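You operate a simulated robot arm through the tools that you are given. There is no shell and no other tool. Be economical: measure what you need, move in short steps, check, and stop when the job is done.

You run a simulated robot arm. Do the job below in one go: nothing can be reset, and whatever is moved stays where it is left.

JOB
Drop the blended packs into the mixer drawer and lay both on top of the guard.
Fine: the main drive is locked; pull the hopper slide, push it back, open the drawer; it ends shut. Where these are worked on the way, their far stop is far enough and under half their travel is too little: hopper slide, mixer drawer.
Where things are to end (x, y in the base frame): fibre pack within 7 cm of [28, 46]; fibre pack within 7 cm of [19, 46].

It is judged by the outcome, as a careful person would: the job done as asked, and still so three seconds after it is handed in. It fails if anything else is knocked over, pushed out of place, dropped, spilled or broken.

ROBOT AND FRAMES
A 7-joint arm with a two-finger gripper, on a carriage that runs on a rail from [-177.7, 0.9] to [0.3, 0] (x, y) and turns from -2.705 to 3.089 rad about z. Base frame: it is fixed where the carriage stands at the start and does not move with it; the origin is on the floor, on the carriage's upright axis, x ahead of it, y to its left, z up. Lengths are in cm, angles in rad, forces in N, time in s.
With the tool pointing down near the work surface it reaches from about 26 to 76 cm from the robot's upright axis, wherever it stands. Its first joint turns from -2.897 to 2.897 rad. Places, roughly: hopper slide [50, 50, 100]; mixer drawer [50, 50, 70]; top of the mixer guard [10, 50, 90]. Payload 2.45 kg.
The TCP is the grasp point, 2.3 cm short of the fingertips. In the tool frame z runs along the fingers and y along their closing line. Largest opening 7.2 cm; the body of the gripper starts 4 cm behind the TCP.
Orientation is that of the tool frame in the base frame, as a unit quaternion [w, x, y, z]. With the fingers straight down and closing along the base's y, the tool's x points along the base's -x, its y along +y and its z along -z.

CONTROLS
- The arm moves only by the tool nudge_tool. Its argument "rows" is one flat list of numbers, 7 for each row, row after row: the shift along the tool's x, y, z in cm, then the turn, a rotation vector about the tool's x, y, z in rad, then the opening, from 0 (shut) to 1 (fully open). In form: [tx, ty, tz, ax, ay, az, hand, tx, ty, tz, ax, ay, az, hand, ...]. A call has 1 to 20 rows; each row is the pose to reach, as a shift and turn from the pose commanded when the call began, along the tool's axes at that moment. Rows are played at 5 a second. More than 5 cm and 0.15 rad between two rows, or a gripper value outside its range, and nothing of the call is played. A pose out of reach is approached as far as the arm can. The call stops where the force on the tool passes 70 N (or 10 N more than at its start, if that is more) or the arm is blocked; 0.2 s more then pass. The fingers move at their own pace (about 7.2 cm/s each) and stop on an object; they squeeze with about 34 N. The grip force told is the motor's: it shows also when the fingers shut on nothing. Time passes only in rows, and 0.2 s behind the last, so rows that repeat a pose let the fingers close. The reply holds the time, the measured pose of the TCP, the force on the tool along the base axes, the opening and the grip force, in the units named above and with some noise, with the torque about the TCP (base axes, N m) and any sound that the robot's microphone picked up.
- Cameras (640 x 400 px; columns grow to the right, rows downward): "scene" is now at [-0.76, 23, 140.51]; the picture's right is [0.66, -0.75, 0.00], its down [-0.63, -0.56, -0.54] and it looks along [0.41, 0.36, -0.84] (base axes); focal length 264 px, centre (320, 200). "wrist" rides on the gripper at [7.8, 1.7, -6.6] in the tool frame; the picture's right is [-0.22, 0.98, 0.00], its down [-0.56, -0.12, -0.82] and it looks along [-0.80, -0.18, 0.57] (tool axes); focal length 234 px, centre (320, 200). There is no depth. A picture from a camera that has moved, and an enlarged one, comes with that camera's place and axes in the base frame and with its lens.
- grab_frame(camera): a new picture of that camera. No time passes.
- move_column(by): slides the trunk up (or, below 0, down) by that many cm; the arm and the scene camera ride with it, the base frame stays. It gives what a move gives, with no picture.
- drive_base(legs): drives the robot by 1 to 6 legs, each [ahead, left, turn to the left] in cm, cm and rad, along the robot's own axes; the way and the turn of a leg run together, so that a leg with both is an arc; at most 150 cm and 3.142 rad a leg. The arm and the cameras ride along, it lands a little off, and it stops where it bumps. It keeps to its track: a leg is cut to what the track allows. It gives what a move gives.
- turn_head(pan, tilt): turns the head with the scene camera to pan (to the left, within 2.705 rad either way) and tilt (down, from -0.506 to 1.204), counted from straight ahead of the robot. It gives what a move gives.
- close_up(camera, box): a new picture of the part [left, top, right, bottom] of that camera's present view, enlarged. No time passes.
- finish_job(): hands the job in; it is judged then, once.

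Work in short steps. Places have to be worked out from the pictures, the camera data and where the tool is seen: move nearer, look again, correct. Check each grasp and each placing, and mend what went wrong. You have 120 turns and 78 pictures in all, those below and enlarged ones among them. Open the gripper and draw the arm clear of the work before you hand the job in, unless the task says otherwise; then end with one line.

The tools are called after "Emit:" as a command line: name --argument value ..., lists and objects as JSON in quotes. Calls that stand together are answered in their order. nudge_tool: Moves the arm, as the interface text tells. Its arguments: {"type":"object","properties":{"rows":{"type":"array","items":{"type":"number"}}},"required":["rows"]} The other tools are called the same way: move_column (by) slides the trunk up or down; drive_base (legs) drives the base; turn_head (pan, tilt) turns the head that bears the scene camera; grab_frame (camera) takes a picture; close_up (camera, box) takes an enlarged picture of a part of a camera's view; finish_job () hands the job in.

At the start:

```text
time: 0.0
tool_pos: [28.43, 32.76, 110.2]
orientation: [0.0, 0.0, 1.0, -0.001]
force: [-0.5, 0.1, 0.1]
moment: [-0.03, -0.01, 0.01]
width: 7.19
grasp_force: 0.1
trunk travel left (down, up): [-42.5, 16.5]
robot x, y, heading: [-0.11, 0.12, -0.001]
head pan, tilt: [0.723, 1.0]
```

scene: 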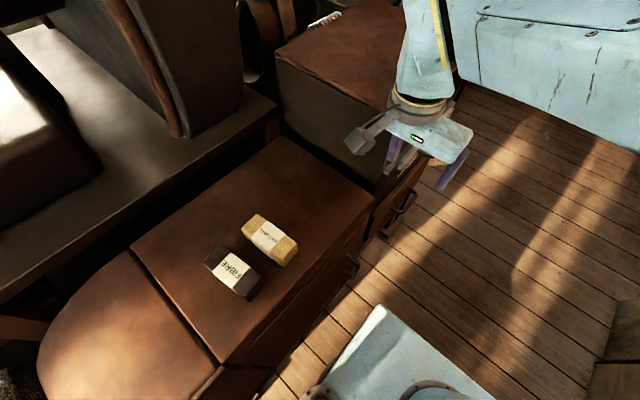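
wrist: 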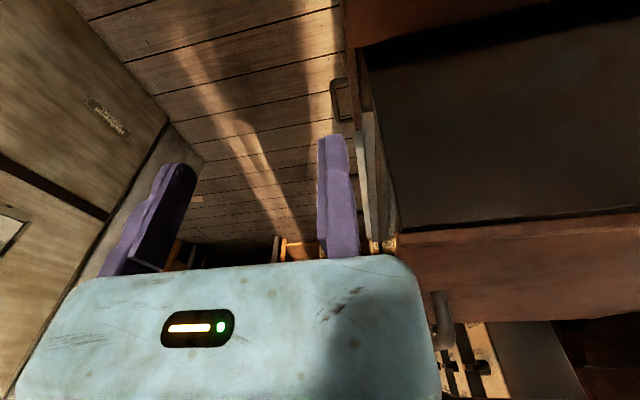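

The scene shows two packs on what looks like the guard's top, and a higher cabinet beyond it. I'll look closer at the packs and at the machine's front before acting.

Emit:
close_up --camera "scene" --box '[180, 190, 340, 310]'

Emit:
turn_head --pan 0.75 --tilt 0.55

Emit:
grab_frame --camera "scene"

```text
3.33 times, centred on (260, 250) of scene
camera zoom: at [-0.76, 23.0, 140.51], right [0.66, -0.75, 0.0], down [-0.63, -0.56, -0.54], along [0.41, 0.36, -0.84], focal length 880 px, centre (520, 33)
```

zoom: 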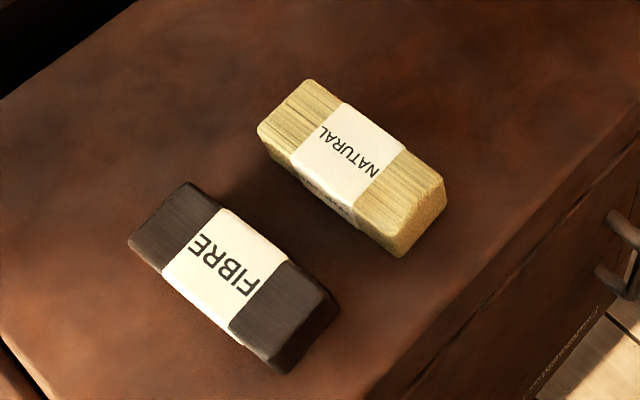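

```text
time: 0.9
tool_pos: [28.43, 32.75, 110.14]
orientation: [-0.001, -0.001, 1.0, 0.0]
force: [0.3, 0.0, -0.5]
moment: [0.01, -0.02, 0.03]
width: 7.21
grasp_force: 0.1
trunk travel left (down, up): [-42.5, 16.5]
robot x, y, heading: [-0.19, -0.04, -0.001]
head pan, tilt: [0.75, 0.55]
```

```text
74 pictures are left
camera scene: at [0.58, 24.51, 144.15], right [0.68, -0.73, 0.0], down [-0.38, -0.36, -0.85], along [0.62, 0.58, -0.52], focal length 264 px, centre (320, 200)
```

scene: 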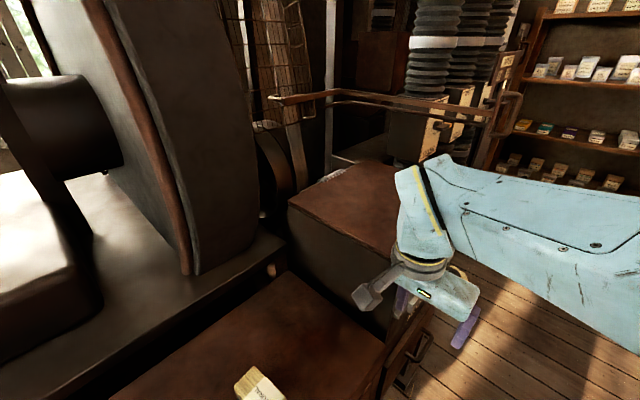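

Two packs (NATURAL, FIBRE) already lie on the guard at about [10,46] and [0,46]; the goals continue that row, so the blended ones come from the hopper. The arm hides the machine's front, so I turn the carriage right and look back with the head.

Emit:
drive_base --legs '[[0, 0, -0.9]]'

Emit:
turn_head --pan 1.6 --tilt 0.7

Emit:
grab_frame --camera "scene"

```text
time: 3.6
tool_pos: [43.35, -2.45, 110.33]
orientation: [0.0, 0.44, 0.898, 0.0]
force: [-0.1, -0.5, -0.5]
moment: [-0.04, 0.01, 0.02]
width: 7.21
grasp_force: 0.0
trunk travel left (down, up): [-42.5, 16.5]
robot x, y, heading: [0.07, -0.29, -0.912]
head pan, tilt: [0.75, 0.55]
```

```text
time: 4.8
tool_pos: [43.34, -2.34, 110.26]
orientation: [0.0, 0.439, 0.898, 0.001]
force: [0.2, 0.2, -0.3]
moment: [0.01, -0.01, 0.01]
width: 7.17
grasp_force: 0.1
trunk travel left (down, up): [-42.5, 16.5]
robot x, y, heading: [-0.1, -0.27, -0.916]
head pan, tilt: [1.6, 0.7]
```

```text
73 pictures are left
camera scene: at [17.46, 21.4, 142.84], right [0.64, -0.77, 0.0], down [-0.5, -0.41, -0.77], along [0.59, 0.49, -0.64], focal length 264 px, centre (320, 200)
```

scene: 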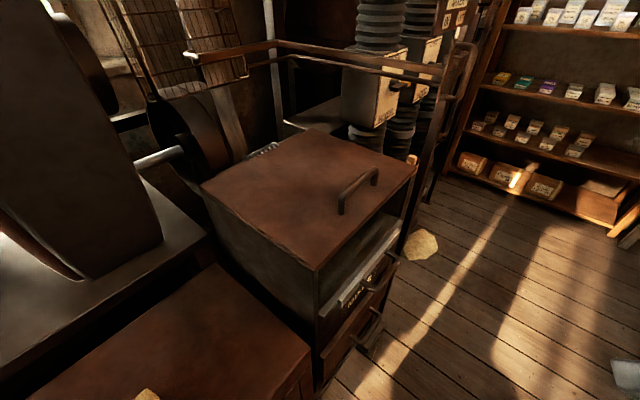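

Now the cabinet shows: lid with handle on top, a slide in an opening with a label, and a drawer below. Zooming in.

Emit:
close_up --camera "scene" --box '[290, 210, 450, 390]'

Emit:
grab_frame --camera "wrist"

```text
2.22 times, centred on (370, 300) of scene
camera zoom: at [17.46, 21.4, 142.84], right [0.64, -0.77, 0.0], down [-0.5, -0.41, -0.77], along [0.59, 0.49, -0.64], focal length 586 px, centre (209, -22)
```

zoom: 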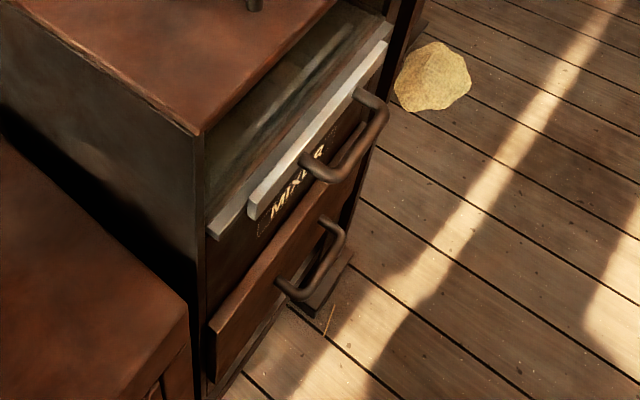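

```text
71 pictures are left
camera wrist: at [39.82, 4.81, 116.77], right [0.9, 0.43, 0.0], down [0.24, -0.52, 0.82], along [0.35, -0.74, -0.57], focal length 234 px, centre (320, 200)
```

wrist: 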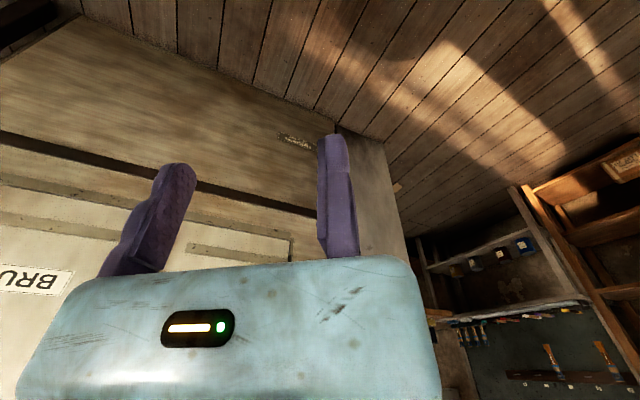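

The slide carries the upper handle (by the MIXER label) and the drawer the lower one. I lower the trunk to view the front more squarely.

Emit:
move_column --by -25

Emit:
turn_head --pan 1.6 --tilt 0.8

Emit:
grab_frame --camera "scene"

```text
time: 7.4
tool_pos: [43.32, -2.32, 85.32]
orientation: [0.0, 0.44, 0.898, 0.0]
force: [1.2, 0.2, -0.2]
moment: [0.01, -0.01, -0.04]
width: 7.19
grasp_force: 0.0
trunk travel left (down, up): [-17.5, 41.5]
robot x, y, heading: [0.17, 0.02, -0.917]
head pan, tilt: [1.6, 0.7]
```

```text
time: 8.1
tool_pos: [43.33, -2.43, 85.18]
orientation: [0.0, 0.44, 0.898, 0.0]
force: [-0.3, 0.2, -0.4]
moment: [-0.01, 0.0, 0.01]
width: 7.2
grasp_force: 0.0
trunk travel left (down, up): [-17.5, 41.5]
robot x, y, heading: [-0.4, -0.04, -0.913]
head pan, tilt: [1.6, 0.799]
```

```text
70 pictures are left
camera scene: at [17.13, 21.13, 117.02], right [0.64, -0.77, 0.0], down [-0.55, -0.46, -0.7], along [0.54, 0.44, -0.72], focal length 264 px, centre (320, 200)
```

scene: 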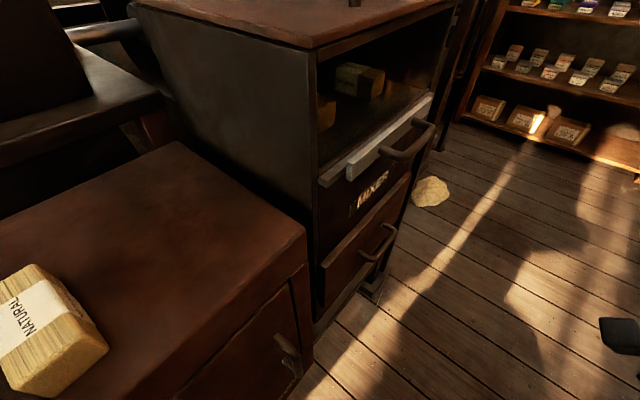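

Packs lie inside the hopper opening on the slide. Zooming to triangulate handles between the two heights.

Emit:
close_up --camera "scene" --box '[290, 40, 450, 330]'

Emit:
close_up --camera "scene" --box '[310, 60, 450, 160]'

```text
1.38 times, centred on (370, 185) of scene
camera zoom: at [17.13, 21.13, 117.02], right [0.64, -0.77, 0.0], down [-0.55, -0.46, -0.7], along [0.54, 0.44, -0.72], focal length 364 px, centre (251, 221)
```

zoom: 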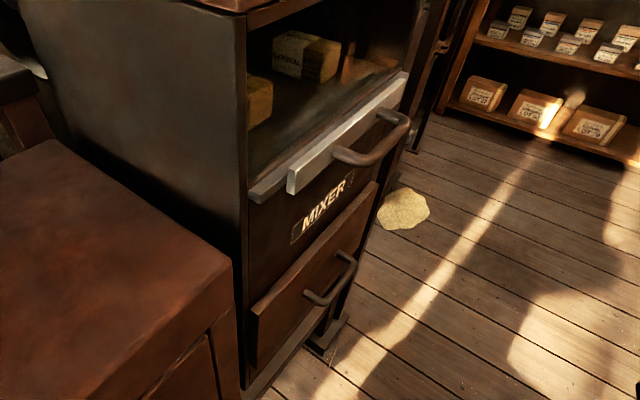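

```text
4.00 times, centred on (380, 110) of scene
camera zoom: at [17.13, 21.13, 117.02], right [0.64, -0.77, 0.0], down [-0.55, -0.46, -0.7], along [0.54, 0.44, -0.72], focal length 1056 px, centre (80, 560)
```

zoom: 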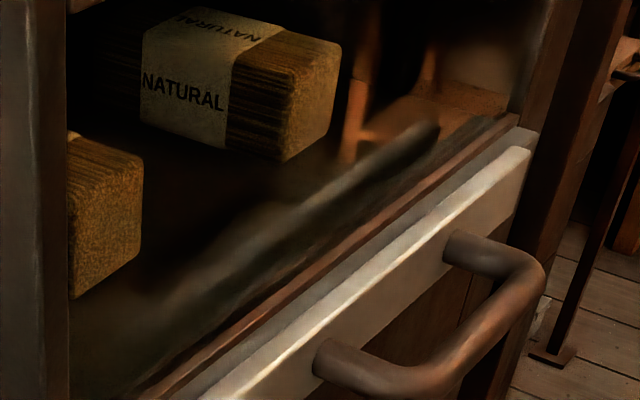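

Triangulated: slide handle bar along x, centre ≈ (50.5, 30.8, 96.3); drawer handle centre ≈ (50.5, 31.1, 70.4). I'll raise the trunk 11, then turn the tool to square with the base (about z), then pitch it horizontal pointing +y.

Emit:
move_column --by 11

Emit:
nudge_tool --rows '[0, 0, 0, 0, 0, -0.13, 1, 0, 0, 0, 0, 0, -0.26, 1, 0, 0, 0, 0, 0, -0.39, 1, 0, 0, 0, 0, 0, -0.52, 1, 0, 0, 0, 0, 0, -0.65, 1, 0, 0, 0, 0, 0, -0.78, 1, 0, 0, 0, 0, 0, -0.913, 1]'

```text
time: 9.5
tool_pos: [43.37, -2.31, 96.25]
orientation: [0.0, 0.44, 0.898, 0.0]
force: [-0.1, -0.3, 1.0]
moment: [0.0, 0.03, 0.01]
width: 7.23
grasp_force: 0.1
trunk travel left (down, up): [-28.5, 30.5]
robot x, y, heading: [-0.47, -0.21, -0.908]
head pan, tilt: [1.6, 0.799]
```

```text
time: 11.1
tool_pos: [43.46, -2.36, 96.33]
orientation: [0.0, -0.001, 1.0, 0.0]
force: [-0.6, 0.6, -0.3]
moment: [-0.04, 0.02, 0.01]
width: 7.2
grasp_force: 0.0
trunk travel left (down, up): [-28.5, 30.5]
robot x, y, heading: [0.37, -0.13, -0.911]
head pan, tilt: [1.6, 0.799]
```

Square now. Pitch the tool to horizontal (pointing +y) while shifting to about (50.5, 14, 96.3), clear of the handle.

Emit:
nudge_tool --rows '[-0.6, 1.3, 0, -0.131, 0, 0, 1, -1.2, 2.7, 0, -0.262, 0, 0, 1, -1.8, 4.0, 0, -0.393, 0, 0, 1, -2.3, 5.4, 0, -0.524, 0, 0, 1, -2.9, 6.7, 0, -0.654, 0, 0, 1, -3.5, 8.0, 0, -0.785, 0, 0, 1, -4.1, 9.4, 0, -0.916, 0, 0, 1, -4.7, 10.7, 0, -1.047, 0, 0, 1, -5.3, 12.1, 0, -1.178, 0, 0, 1, -5.9, 13.4, 0, -1.309, 0, 0, 1, -6.5, 14.8, 0, -1.44, 0, 0, 1, -7.0, 16.2, 0, -1.571, 0, 0, 1, -7.0, 16.2, 0, -1.571, 0, 0, 1]'

Emit:
grab_frame --camera "wrist"

Emit:
grab_frame --camera "scene"

```text
time: 13.9
tool_pos: [50.26, 13.87, 96.29]
orientation: [-0.001, 0.0, 0.707, 0.707]
force: [0.3, 0.6, 0.3]
moment: [-0.04, -0.01, 0.0]
width: 7.22
grasp_force: 0.1
trunk travel left (down, up): [-28.5, 30.5]
robot x, y, heading: [-0.05, -0.05, -0.919]
head pan, tilt: [1.6, 0.799]
```

```text
67 pictures are left
camera wrist: at [42.45, 7.24, 97.95], right [0.22, 0.0, 0.98], down [0.56, -0.82, -0.13], along [0.8, 0.58, -0.18], focal length 234 px, centre (320, 200)
```

wrist: 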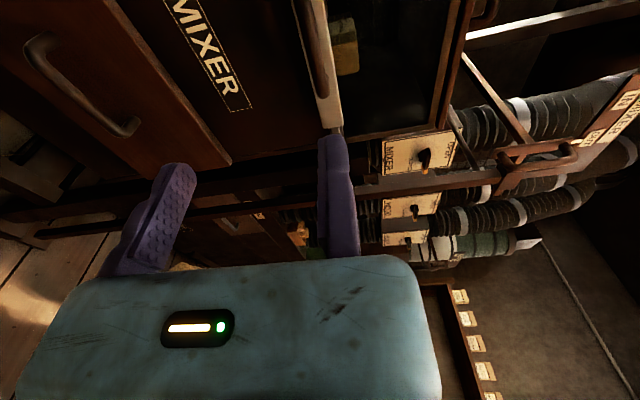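

```text
66 pictures are left
camera scene: at [17.13, 21.13, 128.02], right [0.64, -0.77, 0.0], down [-0.55, -0.46, -0.7], along [0.54, 0.44, -0.72], focal length 264 px, centre (320, 200)
```

scene: 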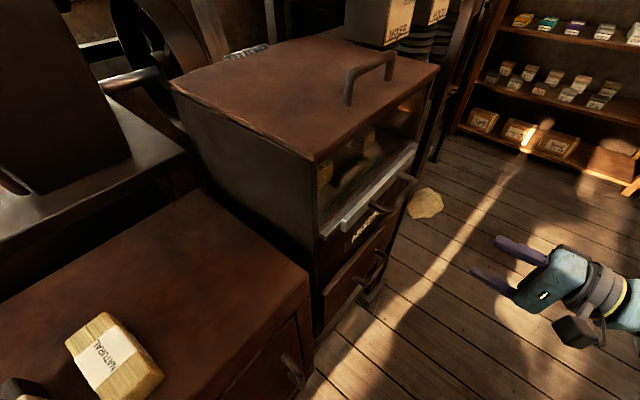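

The wrist view agrees with my estimate (right corner ≈ (56.2, 31, 95.4)). Advance 16.5 cm to bring the fingers around the slide handle, then close.

Emit:
nudge_tool --rows '[0, -0.3, 4, 0, 0, 0, 1, 0, -0.5, 8, 0, 0, 0, 1, 0, -0.5, 12, 0, 0, 0, 1, 0, -0.5, 14.5, 0, 0, 0, 1, 0, -0.5, 16.5, 0, 0, 0, 1, 0, -0.5, 16.5, 0, 0, 0, 0, 0, -0.5, 16.5, 0, 0, 0, 0, 0, -0.5, 16.5, 0, 0, 0, 0, 0, -0.5, 16.5, 0, 0, 0, 0]'

Emit:
grab_frame --camera "scene"

```text
time: 15.9
tool_pos: [50.15, 30.36, 96.06]
orientation: [-0.001, -0.002, 0.706, 0.708]
force: [8.0, 1.8, 28.0]
moment: [0.12, 0.09, 0.85]
width: 1.35
grasp_force: 40.3
trunk travel left (down, up): [-28.5, 30.5]
robot x, y, heading: [0.0, 0.03, -0.911]
head pan, tilt: [1.6, 0.799]
```

```text
65 pictures are left
camera scene: at [17.06, 21.06, 128.06], right [0.64, -0.77, 0.0], down [-0.55, -0.46, -0.7], along [0.54, 0.44, -0.72], focal length 264 px, centre (320, 200)
```

scene: 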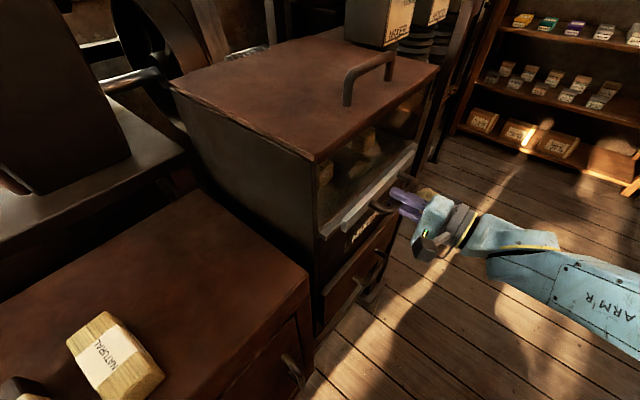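

Bar gripped (1.35 cm). Force +z suggests I'm slightly low; I ease up a bit and pull back along −y.

Emit:
nudge_tool --rows '[0, 0.4, 0, 0, 0, 0, 0, 0, 0.4, -1.5, 0, 0, 0, 0, 0, 0.4, -3, 0, 0, 0, 0, 0, 0.4, -4.5, 0, 0, 0, 0, 0, 0.4, -6, 0, 0, 0, 0, 0, 0.4, -7.5, 0, 0, 0, 0, 0, 0.4, -9, 0, 0, 0, 0]'

Emit:
grab_frame --camera "scene"

```text
time: 17.5
tool_pos: [49.99, 21.49, 95.98]
orientation: [-0.001, -0.001, 0.708, 0.707]
force: [-11.9, 0.2, -8.1]
moment: [-0.03, 0.09, 0.25]
width: 1.35
grasp_force: 40.2
trunk travel left (down, up): [-28.5, 30.5]
robot x, y, heading: [-0.06, -0.23, -0.909]
head pan, tilt: [1.6, 0.799]
```

```text
64 pictures are left
camera scene: at [17.06, 21.16, 128.01], right [0.64, -0.77, 0.0], down [-0.55, -0.46, -0.7], along [0.54, 0.44, -0.72], focal length 264 px, centre (320, 200)
```

scene: 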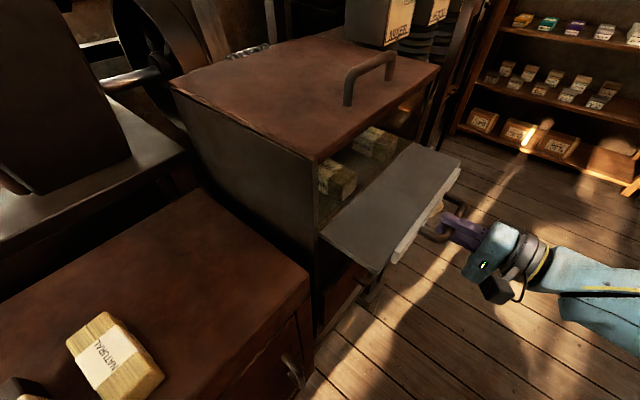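

The slide comes out smoothly and the packs stay behind the pane. Continue pulling until the stop.

Emit:
nudge_tool --rows '[0.1, -0.1, -1.5, 0, 0, 0, 0, 0.1, -0.1, -3, 0, 0, 0, 0, 0.1, -0.1, -4.5, 0, 0, 0, 0, 0.1, -0.1, -6, 0, 0, 0, 0, 0.1, -0.1, -7.5, 0, 0, 0, 0, 0.1, -0.1, -9, 0, 0, 0, 0, 0.1, -0.1, -10.5, 0, 0, 0, 0, 0.1, -0.1, -12, 0, 0, 0, 0, 0.1, -0.1, -13.5, 0, 0, 0, 0, 0.1, -0.1, -15, 0, 0, 0, 0]'

Emit:
grab_frame --camera "scene"

```text
time: 19.7
tool_pos: [50.15, 6.23, 95.98]
orientation: [0.0, 0.0, 0.708, 0.707]
force: [-21.8, -0.3, -19.9]
moment: [-0.08, 0.21, -0.25]
width: 1.35
grasp_force: 40.1
trunk travel left (down, up): [-28.5, 30.5]
robot x, y, heading: [-0.13, -0.12, -0.909]
head pan, tilt: [1.6, 0.799]
```

```text
63 pictures are left
camera scene: at [17.05, 21.15, 128.02], right [0.64, -0.77, 0.0], down [-0.55, -0.46, -0.7], along [0.54, 0.44, -0.72], focal length 264 px, centre (320, 200)
```

scene: 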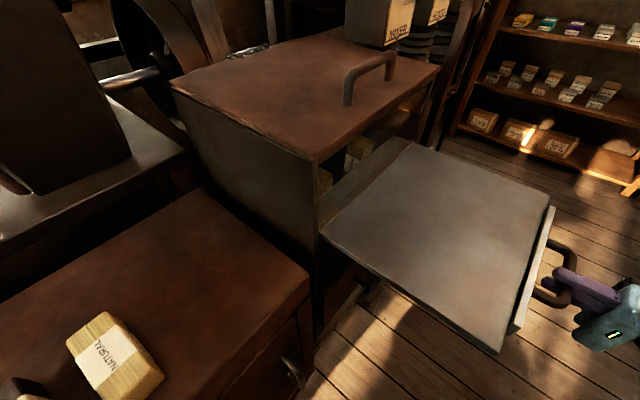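

Out 24 cm and packs seem still partly held; continue to the stop, easing the side forces.

Emit:
nudge_tool --rows '[0.3, -0.2, -1.5, 0, 0, 0, 0, 0.3, -0.2, -3, 0, 0, 0, 0, 0.3, -0.2, -4.5, 0, 0, 0, 0, 0.3, -0.2, -6, 0, 0, 0, 0, 0.3, -0.2, -7.5, 0, 0, 0, 0, 0.3, -0.2, -9, 0, 0, 0, 0, 0.3, -0.2, -10.5, 0, 0, 0, 0, 0.3, -0.2, -12, 0, 0, 0, 0]'

Emit:
grab_frame --camera "scene"

```text
time: 21.5
tool_pos: [50.04, -5.65, 95.96]
orientation: [0.0, -0.001, 0.707, 0.707]
force: [0.0, 0.6, -0.4]
moment: [0.02, 0.01, -0.01]
width: 0.0
grasp_force: 28.7
trunk travel left (down, up): [-28.5, 30.5]
robot x, y, heading: [0.23, 0.41, -0.91]
head pan, tilt: [1.6, 0.799]
```

```text
62 pictures are left
camera scene: at [17.13, 21.15, 128.01], right [0.64, -0.77, 0.0], down [-0.55, -0.46, -0.7], along [0.54, 0.44, -0.72], focal length 264 px, centre (320, 200)
```

scene: 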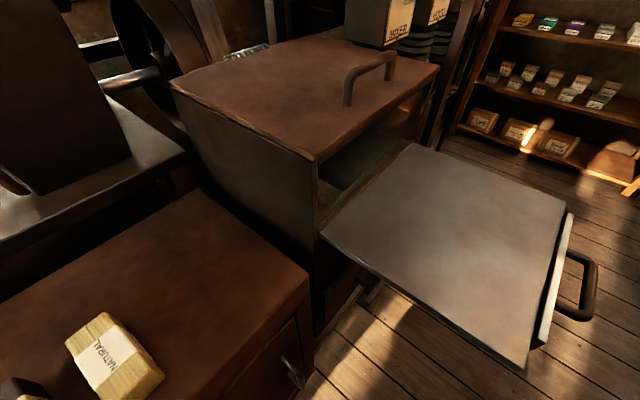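

The slide reached its stop (handle slipped out there) and the packs no longer show in the hopper. Zoom to confirm and locate the handle.

Emit:
close_up --camera "scene" --box '[300, 100, 460, 200]'

Emit:
grab_frame --camera "wrist"

```text
4.00 times, centred on (380, 150) of scene
camera zoom: at [17.13, 21.15, 128.01], right [0.64, -0.77, 0.0], down [-0.55, -0.46, -0.7], along [0.54, 0.44, -0.72], focal length 1056 px, centre (80, 400)
```

zoom: 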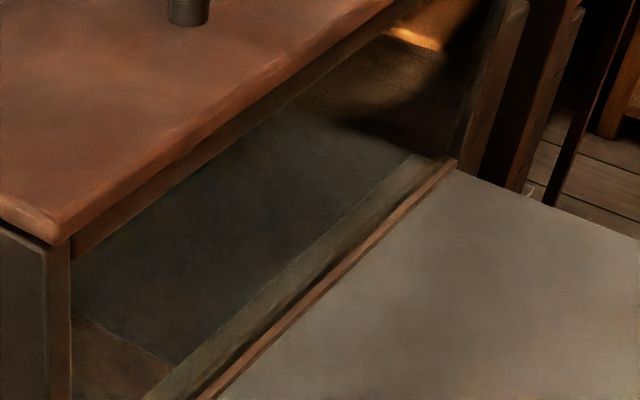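

```text
60 pictures are left
camera wrist: at [42.24, -12.17, 97.61], right [0.22, 0.0, 0.98], down [0.56, -0.82, -0.12], along [0.8, 0.58, -0.18], focal length 234 px, centre (320, 200)
```

wrist: 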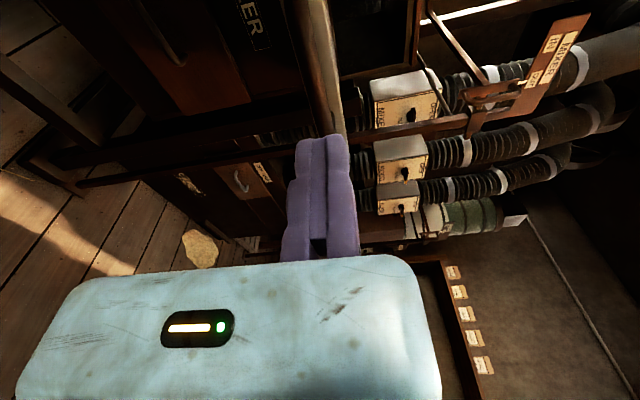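

Hopper is empty: packs dropped. The handle is now at about (51, 3.9, 96). I open, advance, and re-grip it.

Emit:
nudge_tool --rows '[0, 0, 0, 0, 0, 0, 1, 0, 0, 0, 0, 0, 0, 1, 0, 0, 0, 0, 0, 0, 1, 0, 0, 4, 0, 0, 0, 1, 0, 0, 7, 0, 0, 0, 1, 0, 0, 9.4, 0, 0, 0, 1, 0, 0, 9.4, 0, 0, 0, 0, 0, 0, 9.4, 0, 0, 0, 0, 0, 0, 9.4, 0, 0, 0, 0, 0, 0, 9.4, 0, 0, 0, 0]'

```text
time: 23.7
tool_pos: [50.04, 3.71, 95.83]
orientation: [0.0, -0.001, 0.708, 0.707]
force: [0.6, -0.6, -0.4]
moment: [0.0, 0.0, 0.02]
width: 0.0
grasp_force: 28.6
trunk travel left (down, up): [-28.5, 30.5]
robot x, y, heading: [-0.49, 0.02, -0.913]
head pan, tilt: [1.6, 0.799]
```

The fingers shut on nothing; looking where the handle is relative to them.

Emit:
grab_frame --camera "scene"

```text
59 pictures are left
camera scene: at [17.13, 21.13, 128.02], right [0.64, -0.77, 0.0], down [-0.55, -0.46, -0.7], along [0.54, 0.44, -0.72], focal length 264 px, centre (320, 200)
```

scene: 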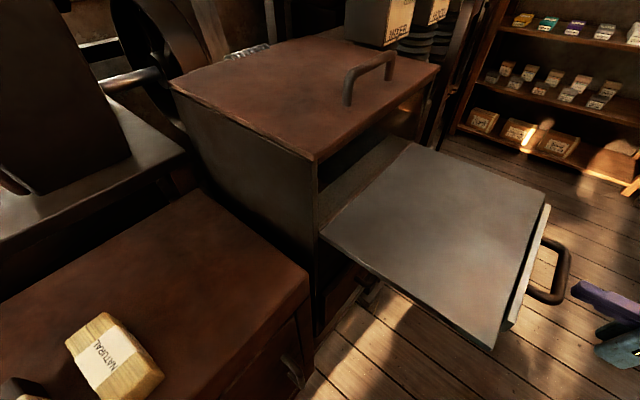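

The slide moved in slightly as the fingers closed at their tips; bar is now near y≈7.3. Re-grip deeper.

Emit:
nudge_tool --rows '[0, 0, -2, 0, 0, 0, 1, 0, 0, -2, 0, 0, 0, 1, 0, 0, -2, 0, 0, 0, 1, 0, 0, 1, 0, 0, 0, 1, 0, 0, 4, 0, 0, 0, 1, 0, 0, 4, 0, 0, 0, 0, 0, 0, 4, 0, 0, 0, 0, 0, 0, 4, 0, 0, 0, 0, 0, 0, 4, 0, 0, 0, 0]'

```text
time: 25.7
tool_pos: [50.02, 7.66, 95.98]
orientation: [-0.001, -0.001, 0.707, 0.707]
force: [-0.5, -0.6, -0.2]
moment: [0.01, -0.02, 0.01]
width: 0.0
grasp_force: 28.1
trunk travel left (down, up): [-28.5, 30.5]
robot x, y, heading: [-0.4, 0.11, -0.915]
head pan, tilt: [1.6, 0.799]
```

Emit:
grab_frame --camera "scene"

```text
58 pictures are left
camera scene: at [17.13, 21.13, 128.02], right [0.64, -0.77, 0.0], down [-0.55, -0.46, -0.7], along [0.54, 0.44, -0.72], focal length 264 px, centre (320, 200)
```

scene: 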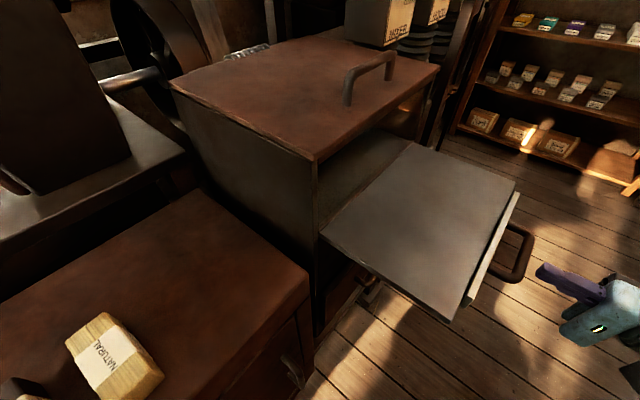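

The slide moves freely ahead of the closing fingers; bar now ≈ y 11.8. Simplest is to push: straddle the bar with fingers partly open so that the fingertips push the front plate inwards.

Emit:
nudge_tool --rows '[0, 0, 0, 0, 0, 0, 0.42, 0, 0, 0, 0, 0, 0, 0.42, 0, 0, 3, 0, 0, 0, 0.42, 0, 0, 6, 0, 0, 0, 0.42, 0, 0, 9, 0, 0, 0, 0.42, 0, 0, 12, 0, 0, 0, 0.42, 0, 0, 15, 0, 0, 0, 0.42]'

Emit:
grab_frame --camera "scene"

```text
time: 27.3
tool_pos: [49.81, 22.67, 95.89]
orientation: [0.0, -0.001, 0.707, 0.707]
force: [0.2, 0.3, 0.3]
moment: [-0.03, 0.02, -0.01]
width: 3.0
grasp_force: 0.2
trunk travel left (down, up): [-28.5, 30.5]
robot x, y, heading: [0.37, 0.45, -0.911]
head pan, tilt: [1.6, 0.799]
```

```text
57 pictures are left
camera scene: at [17.12, 21.08, 128.02], right [0.64, -0.77, 0.0], down [-0.55, -0.46, -0.7], along [0.54, 0.44, -0.72], focal length 264 px, centre (320, 200)
```

scene: 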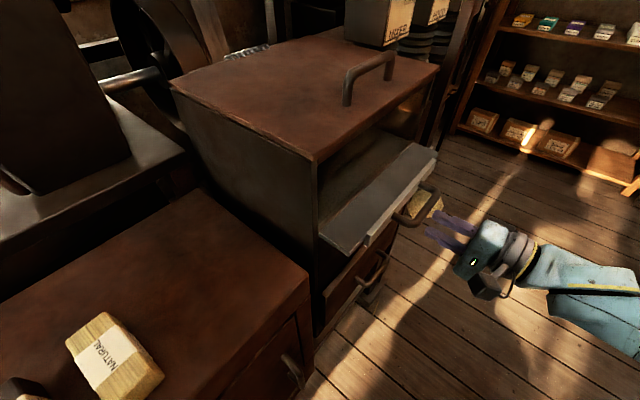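

The slide glides in well. Continue pushing to shut.

Emit:
nudge_tool --rows '[0, 0, 2, 0, 0, 0, 0.42, 0, 0, 4, 0, 0, 0, 0.42, 0, 0, 6, 0, 0, 0, 0.42, 0, 0, 7.5, 0, 0, 0, 0.42, 0, 0, 8.5, 0, 0, 0, 0.42, 0, 0, 9.2, 0, 0, 0, 0.42]'

Emit:
close_up --camera "scene" --box '[300, 100, 460, 320]'

```text
time: 28.7
tool_pos: [49.68, 31.91, 95.97]
orientation: [-0.001, -0.001, 0.706, 0.709]
force: [1.3, -5.0, 15.2]
moment: [-0.15, -0.03, -0.11]
width: 3.0
grasp_force: 0.1
trunk travel left (down, up): [-28.5, 30.5]
robot x, y, heading: [0.07, -0.15, -0.91]
head pan, tilt: [1.6, 0.799]
```

```text
1.82 times, centred on (380, 210) of scene
camera zoom: at [17.07, 21.04, 128.06], right [0.64, -0.77, 0.0], down [-0.55, -0.46, -0.7], along [0.54, 0.44, -0.72], focal length 480 px, centre (211, 182)
```

zoom: 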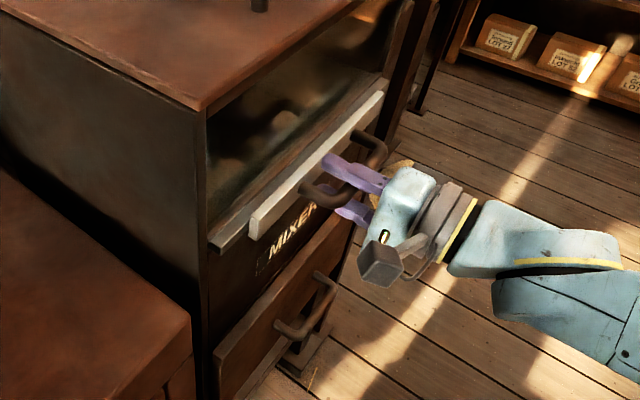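

Near shut with light contact. Push a touch further to feel the stop, then back off.

Emit:
nudge_tool --rows '[0, 0.2, 0.5, 0, 0, 0, 0.42, 0, 0.2, 1.0, 0, 0, 0, 0.42]'

Emit:
nudge_tool --rows '[0, 0, -2, 0, 0, 0, 0.45, 0, 0, -6, 0, 0, 0, 0.6, 0, 0, -10, 0, 0, 0, 1]'

Emit:
close_up --camera "scene" --box '[300, 100, 460, 320]'

```text
time: 29.3
tool_pos: [49.93, 32.03, 96.08]
orientation: [0.002, 0.003, 0.707, 0.708]
force: [-15.1, -34.5, 11.1]
moment: [-0.09, -0.06, 0.32]
width: 3.02
grasp_force: 0.0
trunk travel left (down, up): [-28.5, 30.5]
robot x, y, heading: [-0.06, 0.12, -0.91]
head pan, tilt: [1.6, 0.799]
stopped in row 2: the force on the tool passed its limit at 73 N (the readings are from after the stop); the commanded pose is now the measured one
```

```text
time: 30.1
tool_pos: [49.83, 22.4, 95.92]
orientation: [0.001, 0.002, 0.709, 0.705]
force: [1.5, 0.3, 15.3]
moment: [-0.18, -0.12, -0.2]
width: 7.16
grasp_force: 0.1
trunk travel left (down, up): [-28.5, 30.5]
robot x, y, heading: [-0.47, -0.03, -0.913]
head pan, tilt: [1.6, 0.799]
```

```text
1.82 times, centred on (380, 210) of scene
camera zoom: at [17.09, 21.11, 128.02], right [0.63, -0.77, 0.0], down [-0.55, -0.46, -0.7], along [0.54, 0.44, -0.72], focal length 480 px, centre (211, 182)
```

zoom: 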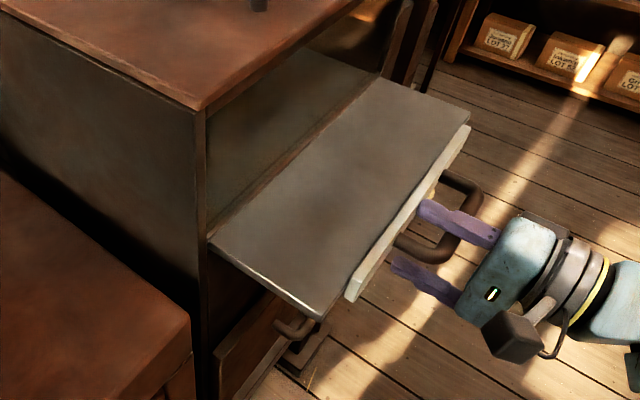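

Backing out dragged the slide along, with a +z force showing a rub. Check the force at rest and see it from the wrist camera.

Emit:
nudge_tool --rows '[0, 0, 0, 0, 0, 0, 1]'

Emit:
close_up --camera "scene" --box '[410, 150, 500, 210]'

Emit:
grab_frame --camera "wrist"

```text
time: 30.5
tool_pos: [49.86, 22.41, 95.88]
orientation: [0.002, 0.002, 0.708, 0.706]
force: [3.3, -1.1, 14.9]
moment: [-0.17, -0.06, -0.01]
width: 7.22
grasp_force: 0.1
trunk travel left (down, up): [-28.5, 30.5]
robot x, y, heading: [-0.02, -0.11, -0.911]
head pan, tilt: [1.6, 0.799]
```

```text
6.67 times, centred on (455, 180) of scene
camera zoom: at [17.1, 21.05, 128.03], right [0.63, -0.77, 0.0], down [-0.55, -0.45, -0.7], along [0.54, 0.44, -0.72], focal length 1759 px, centre (-580, 333)
```

zoom: 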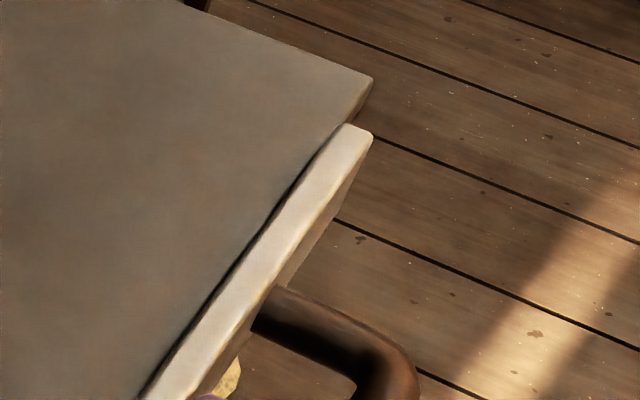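

```text
53 pictures are left
camera wrist: at [42.02, 15.91, 97.74], right [0.22, 0.0, 0.98], down [0.56, -0.82, -0.12], along [0.8, 0.57, -0.18], focal length 234 px, centre (320, 200)
```

wrist: 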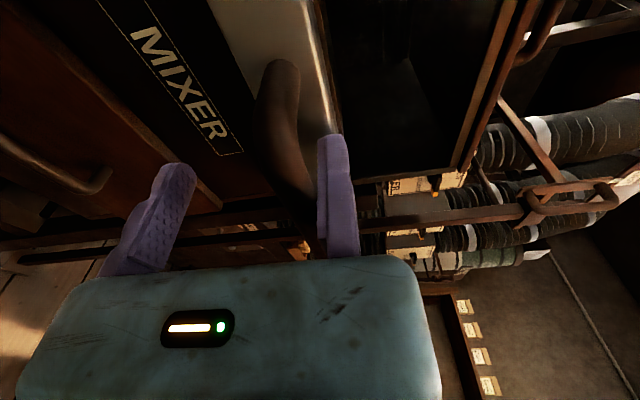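

Contact seems between the upper finger and the slide's front lip or bar. I raise the tool 1 cm and see the force.

Emit:
nudge_tool --rows '[0, 0.5, 0, 0, 0, 0, 1, 0, 1.0, 0, 0, 0, 0, 1, 0, 1.0, -1.0, 0, 0, 0, 1]'

Emit:
close_up --camera "scene" --box '[350, 150, 500, 250]'

```text
time: 31.3
tool_pos: [50.05, 21.55, 96.75]
orientation: [0.001, 0.002, 0.709, 0.705]
force: [-0.2, -0.1, -0.8]
moment: [0.0, -0.01, -0.01]
width: 7.22
grasp_force: 0.0
trunk travel left (down, up): [-28.5, 30.5]
robot x, y, heading: [-0.03, 0.07, -0.917]
head pan, tilt: [1.6, 0.799]
```

```text
4.00 times, centred on (425, 200) of scene
camera zoom: at [17.14, 21.1, 128.01], right [0.63, -0.77, 0.0], down [-0.55, -0.46, -0.7], along [0.54, 0.44, -0.72], focal length 1056 px, centre (-100, 200)
```

zoom: 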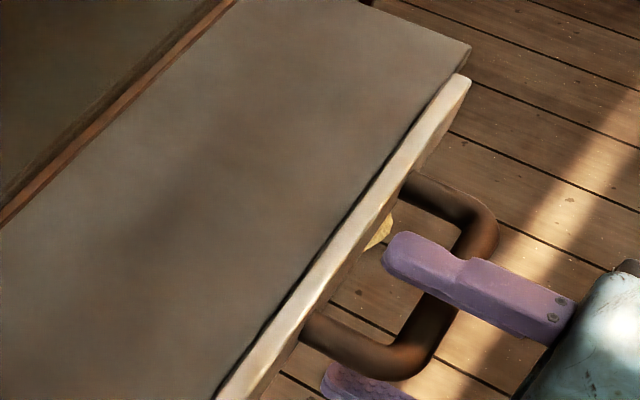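

Clear at 1 cm higher. I'll back off, shut the fingers, and push the bar with the closed fist so nothing can hook on retreat.

Emit:
nudge_tool --rows '[0, 0, -3, 0, 0, 0, 1, 0, -0.9, -6, 0, 0, 0, 0, 0, -0.9, -6, 0, 0, 0, 0, 0, -0.9, -6, 0, 0, 0, 0, 0, -0.9, -6, 0, 0, 0, 0, 0, -0.9, -4, 0, 0, 0, 0, 0, -0.9, -2, 0, 0, 0, 0, 0, -0.9, 0, 0, 0, 0, 0, 0, -0.9, 2, 0, 0, 0, 0, 0, -0.9, 3.5, 0, 0, 0, 0, 0, -0.9, 4.8, 0, 0, 0, 0]'

Emit:
close_up --camera "scene" --box '[300, 100, 460, 320]'

```text
time: 33.7
tool_pos: [50.01, 26.31, 95.94]
orientation: [0.0, 0.003, 0.709, 0.705]
force: [-0.3, 0.4, -0.6]
moment: [0.01, 0.02, 0.0]
width: 0.0
grasp_force: 28.0
trunk travel left (down, up): [-28.5, 30.5]
robot x, y, heading: [-0.22, 0.16, -0.911]
head pan, tilt: [1.6, 0.799]
```

```text
1.82 times, centred on (380, 210) of scene
camera zoom: at [17.13, 21.07, 128.02], right [0.63, -0.77, 0.0], down [-0.55, -0.46, -0.7], along [0.54, 0.44, -0.72], focal length 480 px, centre (211, 182)
```

zoom: 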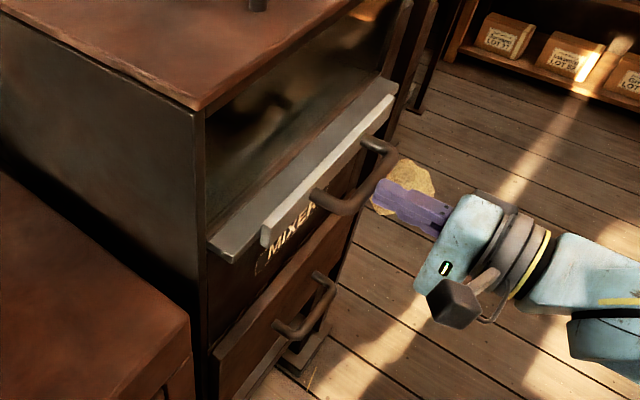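

Works; a couple of centimetres remain. Push on gently until the stop, then withdraw.

Emit:
nudge_tool --rows '[0, 0, 0.8, 0, 0, 0, 0, 0, 0, 1.4, 0, 0, 0, 0, 0, 0, 2.0, 0, 0, 0, 0, 0, 0, 2.6, 0, 0, 0, 0, 0, 0, 3.2, 0, 0, 0, 0]'

Emit:
nudge_tool --rows '[0, 0, -2, 0, 0, 0, 0, 0, 0, -6, 0, 0, 0, 0, 0, 0, -10, 0, 0, 0, 0]'

Emit:
close_up --camera "scene" --box '[300, 100, 460, 320]'

```text
time: 34.8
tool_pos: [50.15, 27.78, 95.85]
orientation: [0.004, 0.006, 0.709, 0.705]
force: [-15.1, -33.8, 8.8]
moment: [0.01, 0.11, 0.45]
width: 0.0
grasp_force: 28.2
trunk travel left (down, up): [-28.5, 30.5]
robot x, y, heading: [-0.24, -0.23, -0.911]
head pan, tilt: [1.6, 0.799]
stopped in row 5: the force on the tool passed its limit at 78 N (the readings are from after the stop); the commanded pose is now the measured one
```

```text
time: 35.6
tool_pos: [49.91, 18.55, 95.77]
orientation: [0.001, 0.005, 0.71, 0.704]
force: [0.0, 0.2, 0.1]
moment: [0.0, 0.02, -0.01]
width: 0.0
grasp_force: 28.3
trunk travel left (down, up): [-28.5, 30.5]
robot x, y, heading: [-0.03, 0.04, -0.918]
head pan, tilt: [1.6, 0.799]
```

```text
1.82 times, centred on (380, 210) of scene
camera zoom: at [17.16, 21.1, 128.0], right [0.63, -0.77, 0.0], down [-0.56, -0.45, -0.7], along [0.54, 0.44, -0.72], focal length 480 px, centre (211, 182)
```

zoom: 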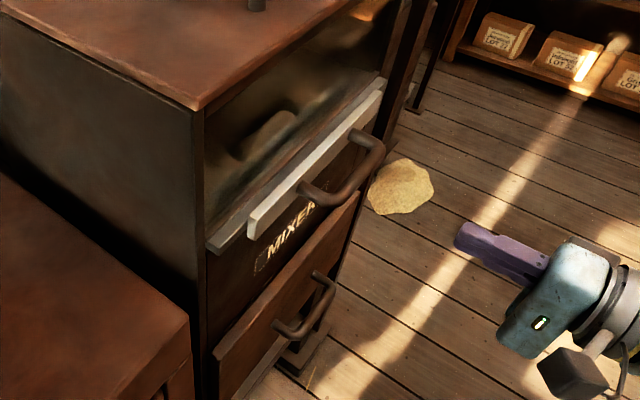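

Slide shut at its stop, tool clear. Now lower the trunk 25.5 to drawer-handle height, opening the fingers.

Emit:
move_column --by -25.5

Emit:
nudge_tool --rows '[0, 0, 0, 0, 0, 0, 1, 0, 0, 0, 0, 0, 0, 1, 0, 0, 0, 0, 0, 0, 1]'

Emit:
grab_frame --camera "scene"

Emit:
grab_frame --camera "wrist"

```text
time: 38.2
tool_pos: [49.74, 18.53, 70.31]
orientation: [0.004, 0.005, 0.71, 0.704]
force: [0.1, -0.9, -0.1]
moment: [0.03, -0.01, 0.01]
width: 0.0
grasp_force: 28.6
trunk travel left (down, up): [-3.0, 56.0]
robot x, y, heading: [-0.4, -0.04, -0.912]
head pan, tilt: [1.6, 0.799]
```

```text
time: 39.0
tool_pos: [49.87, 18.53, 70.12]
orientation: [0.002, 0.004, 0.71, 0.704]
force: [0.7, -0.1, -0.4]
moment: [0.0, -0.01, -0.02]
width: 7.22
grasp_force: 0.0
trunk travel left (down, up): [-3.0, 56.0]
robot x, y, heading: [-0.32, -0.02, -0.912]
head pan, tilt: [1.6, 0.799]
```

```text
49 pictures are left
camera scene: at [17.15, 21.04, 102.52], right [0.63, -0.77, 0.0], down [-0.56, -0.45, -0.7], along [0.54, 0.44, -0.72], focal length 264 px, centre (320, 200)
```

scene: 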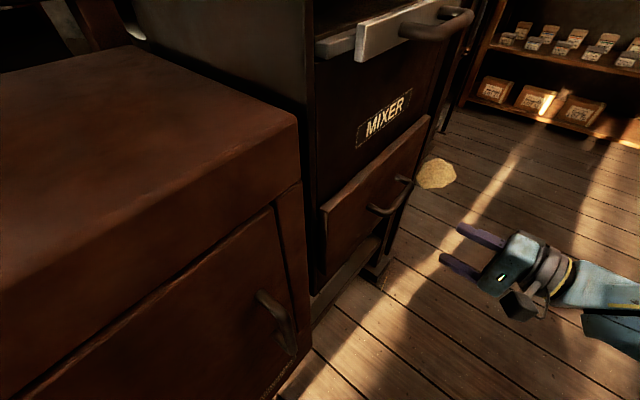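

```text
48 pictures are left
camera wrist: at [41.96, 12.1, 72.05], right [0.22, 0.01, 0.98], down [0.55, -0.83, -0.12], along [0.81, 0.56, -0.19], focal length 234 px, centre (320, 200)
```

wrist: 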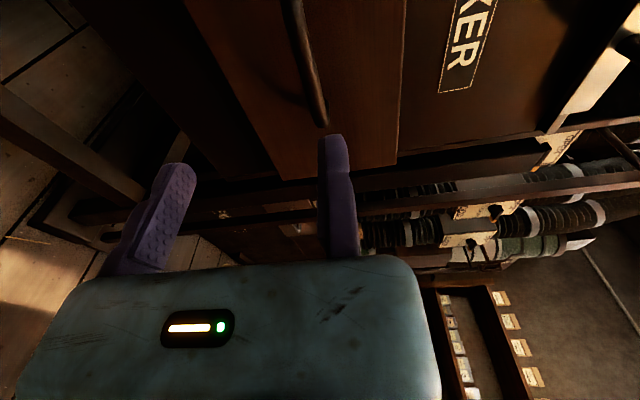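

Drawer handle's right corner reads ≈ (55.9, 31, 69). Advance around it, z≈69.5, and grip.

Emit:
nudge_tool --rows '[0, -0.3, 4, 0, 0, 0, 1, 0, -0.5, 8, 0, 0, 0, 1, 0, -0.5, 10.5, 0, 0, 0, 1, 0, -0.5, 12.3, 0, 0, 0, 1, 0, -0.5, 12.3, 0, 0, 0, 0, 0, -0.5, 12.3, 0, 0, 0, 0, 0, -0.5, 12.3, 0, 0, 0, 0, 0, -0.5, 12.3, 0, 0, 0, 0]'

```text
time: 40.8
tool_pos: [49.97, 30.88, 69.62]
orientation: [0.003, 0.004, 0.709, 0.705]
force: [10.4, 1.1, 26.2]
moment: [0.07, -0.15, 0.58]
width: 1.34
grasp_force: 39.5
trunk travel left (down, up): [-3.0, 56.0]
robot x, y, heading: [0.09, 0.47, -0.918]
head pan, tilt: [1.6, 0.799]
```

Gripped (1.34 cm). Ease up 0.4 and pull the drawer out.

Emit:
nudge_tool --rows '[0, 0.4, -1, 0, 0, 0, 0, 0, 0.4, -2.5, 0, 0, 0, 0, 0, 0.4, -4, 0, 0, 0, 0, 0, 0.4, -5.5, 0, 0, 0, 0, 0, 0.4, -7, 0, 0, 0, 0, 0, 0.4, -8.5, 0, 0, 0, 0, 0, 0.4, -10, 0, 0, 0, 0, 0, 0.4, -11.5, 0, 0, 0, 0, 0, 0.4, -13, 0, 0, 0, 0, 0, 0.4, -14.5, 0, 0, 0, 0, 0, 0.4, -16, 0, 0, 0, 0, 0, 0.4, -17.5, 0, 0, 0, 0]'

Emit:
grab_frame --camera "scene"

```text
time: 43.4
tool_pos: [49.86, 13.28, 70.02]
orientation: [0.002, 0.006, 0.711, 0.703]
force: [0.4, 1.2, -43.2]
moment: [-0.08, -0.05, -0.55]
width: 1.75
grasp_force: 43.0
trunk travel left (down, up): [-3.0, 56.0]
robot x, y, heading: [-0.27, 0.14, -0.911]
head pan, tilt: [1.6, 0.799]
```

```text
47 pictures are left
camera scene: at [17.31, 21.09, 102.46], right [0.63, -0.77, 0.0], down [-0.56, -0.45, -0.7], along [0.54, 0.44, -0.72], focal length 264 px, centre (320, 200)
```

scene: 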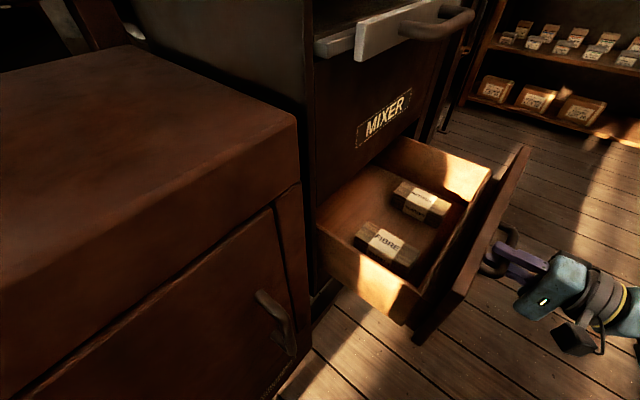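

Drawer is open about 17 cm, with both packs (FIBRE and the other) inside. Ease down 0.4 and pull further for working room.

Emit:
nudge_tool --rows '[0, -0.5, 0, 0, 0, 0, 0, 0, -0.5, -1.2, 0, 0, 0, 0, 0, -0.5, -2.4, 0, 0, 0, 0, 0, -0.5, -3.6, 0, 0, 0, 0, 0, -0.5, -4.8, 0, 0, 0, 0, 0, -0.5, -6, 0, 0, 0, 0, 0, -0.5, -7.2, 0, 0, 0, 0]'

Emit:
grab_frame --camera "scene"

```text
time: 45.0
tool_pos: [49.83, 6.24, 69.67]
orientation: [0.002, 0.006, 0.711, 0.704]
force: [0.1, 0.0, -36.6]
moment: [-0.08, -0.07, -0.31]
width: 1.39
grasp_force: 40.1
trunk travel left (down, up): [-3.0, 56.0]
robot x, y, heading: [-0.23, -0.01, -0.919]
head pan, tilt: [1.6, 0.799]
```

```text
46 pictures are left
camera scene: at [17.29, 21.07, 102.48], right [0.63, -0.77, 0.0], down [-0.56, -0.45, -0.7], along [0.54, 0.44, -0.72], focal length 264 px, centre (320, 200)
```

scene: 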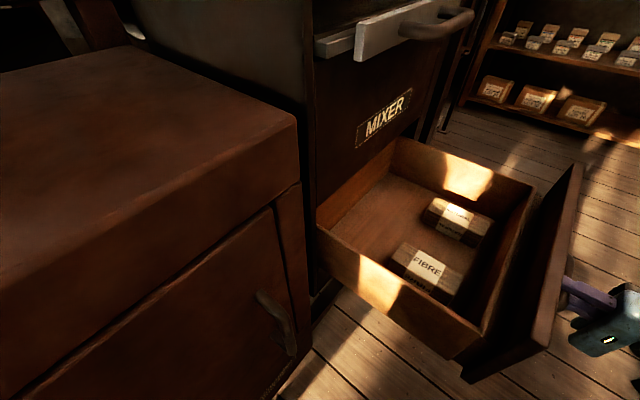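

Good room now. Release the handle and back off, then look closely at the packs.

Emit:
nudge_tool --rows '[0, -0.3, 0, 0, 0, 0, 1, 0, -0.3, 0, 0, 0, 0, 1, 0, -0.3, 0, 0, 0, 0, 1, 0, -0.3, -3, 0, 0, 0, 1, 0, -0.3, -7, 0, 0, 0, 1]'

Emit:
close_up --camera "scene" --box '[310, 120, 590, 380]'

Emit:
close_up --camera "scene" --box '[380, 180, 510, 310]'

```text
time: 46.2
tool_pos: [49.84, -0.97, 69.44]
orientation: [0.003, 0.005, 0.711, 0.704]
force: [0.6, 0.4, -0.5]
moment: [0.01, 0.0, 0.04]
width: 7.19
grasp_force: 0.1
trunk travel left (down, up): [-3.0, 56.0]
robot x, y, heading: [-0.24, -0.47, -0.92]
head pan, tilt: [1.6, 0.799]
```

```text
1.54 times, centred on (450, 250) of scene
camera zoom: at [17.15, 21.06, 102.5], right [0.63, -0.77, 0.0], down [-0.56, -0.45, -0.7], along [0.54, 0.44, -0.72], focal length 406 px, centre (120, 123)
```

zoom: 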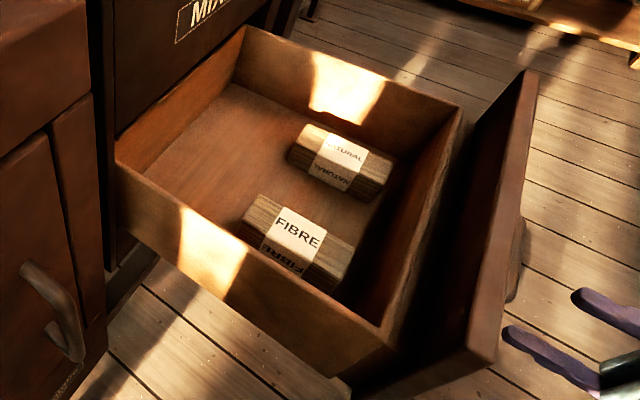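

```text
3.08 times, centred on (445, 245) of scene
camera zoom: at [17.15, 21.06, 102.5], right [0.63, -0.77, 0.0], down [-0.56, -0.45, -0.7], along [0.54, 0.44, -0.72], focal length 812 px, centre (-65, 62)
```

zoom: 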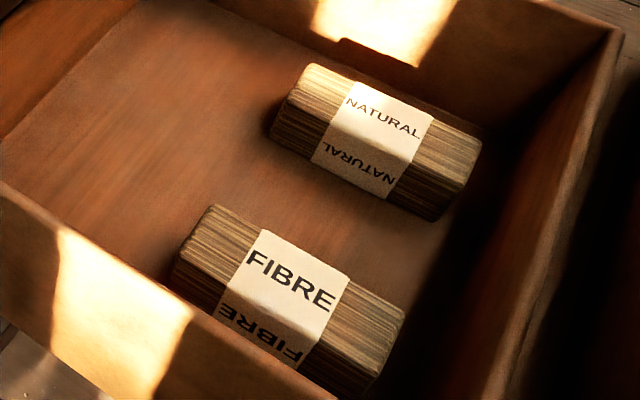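

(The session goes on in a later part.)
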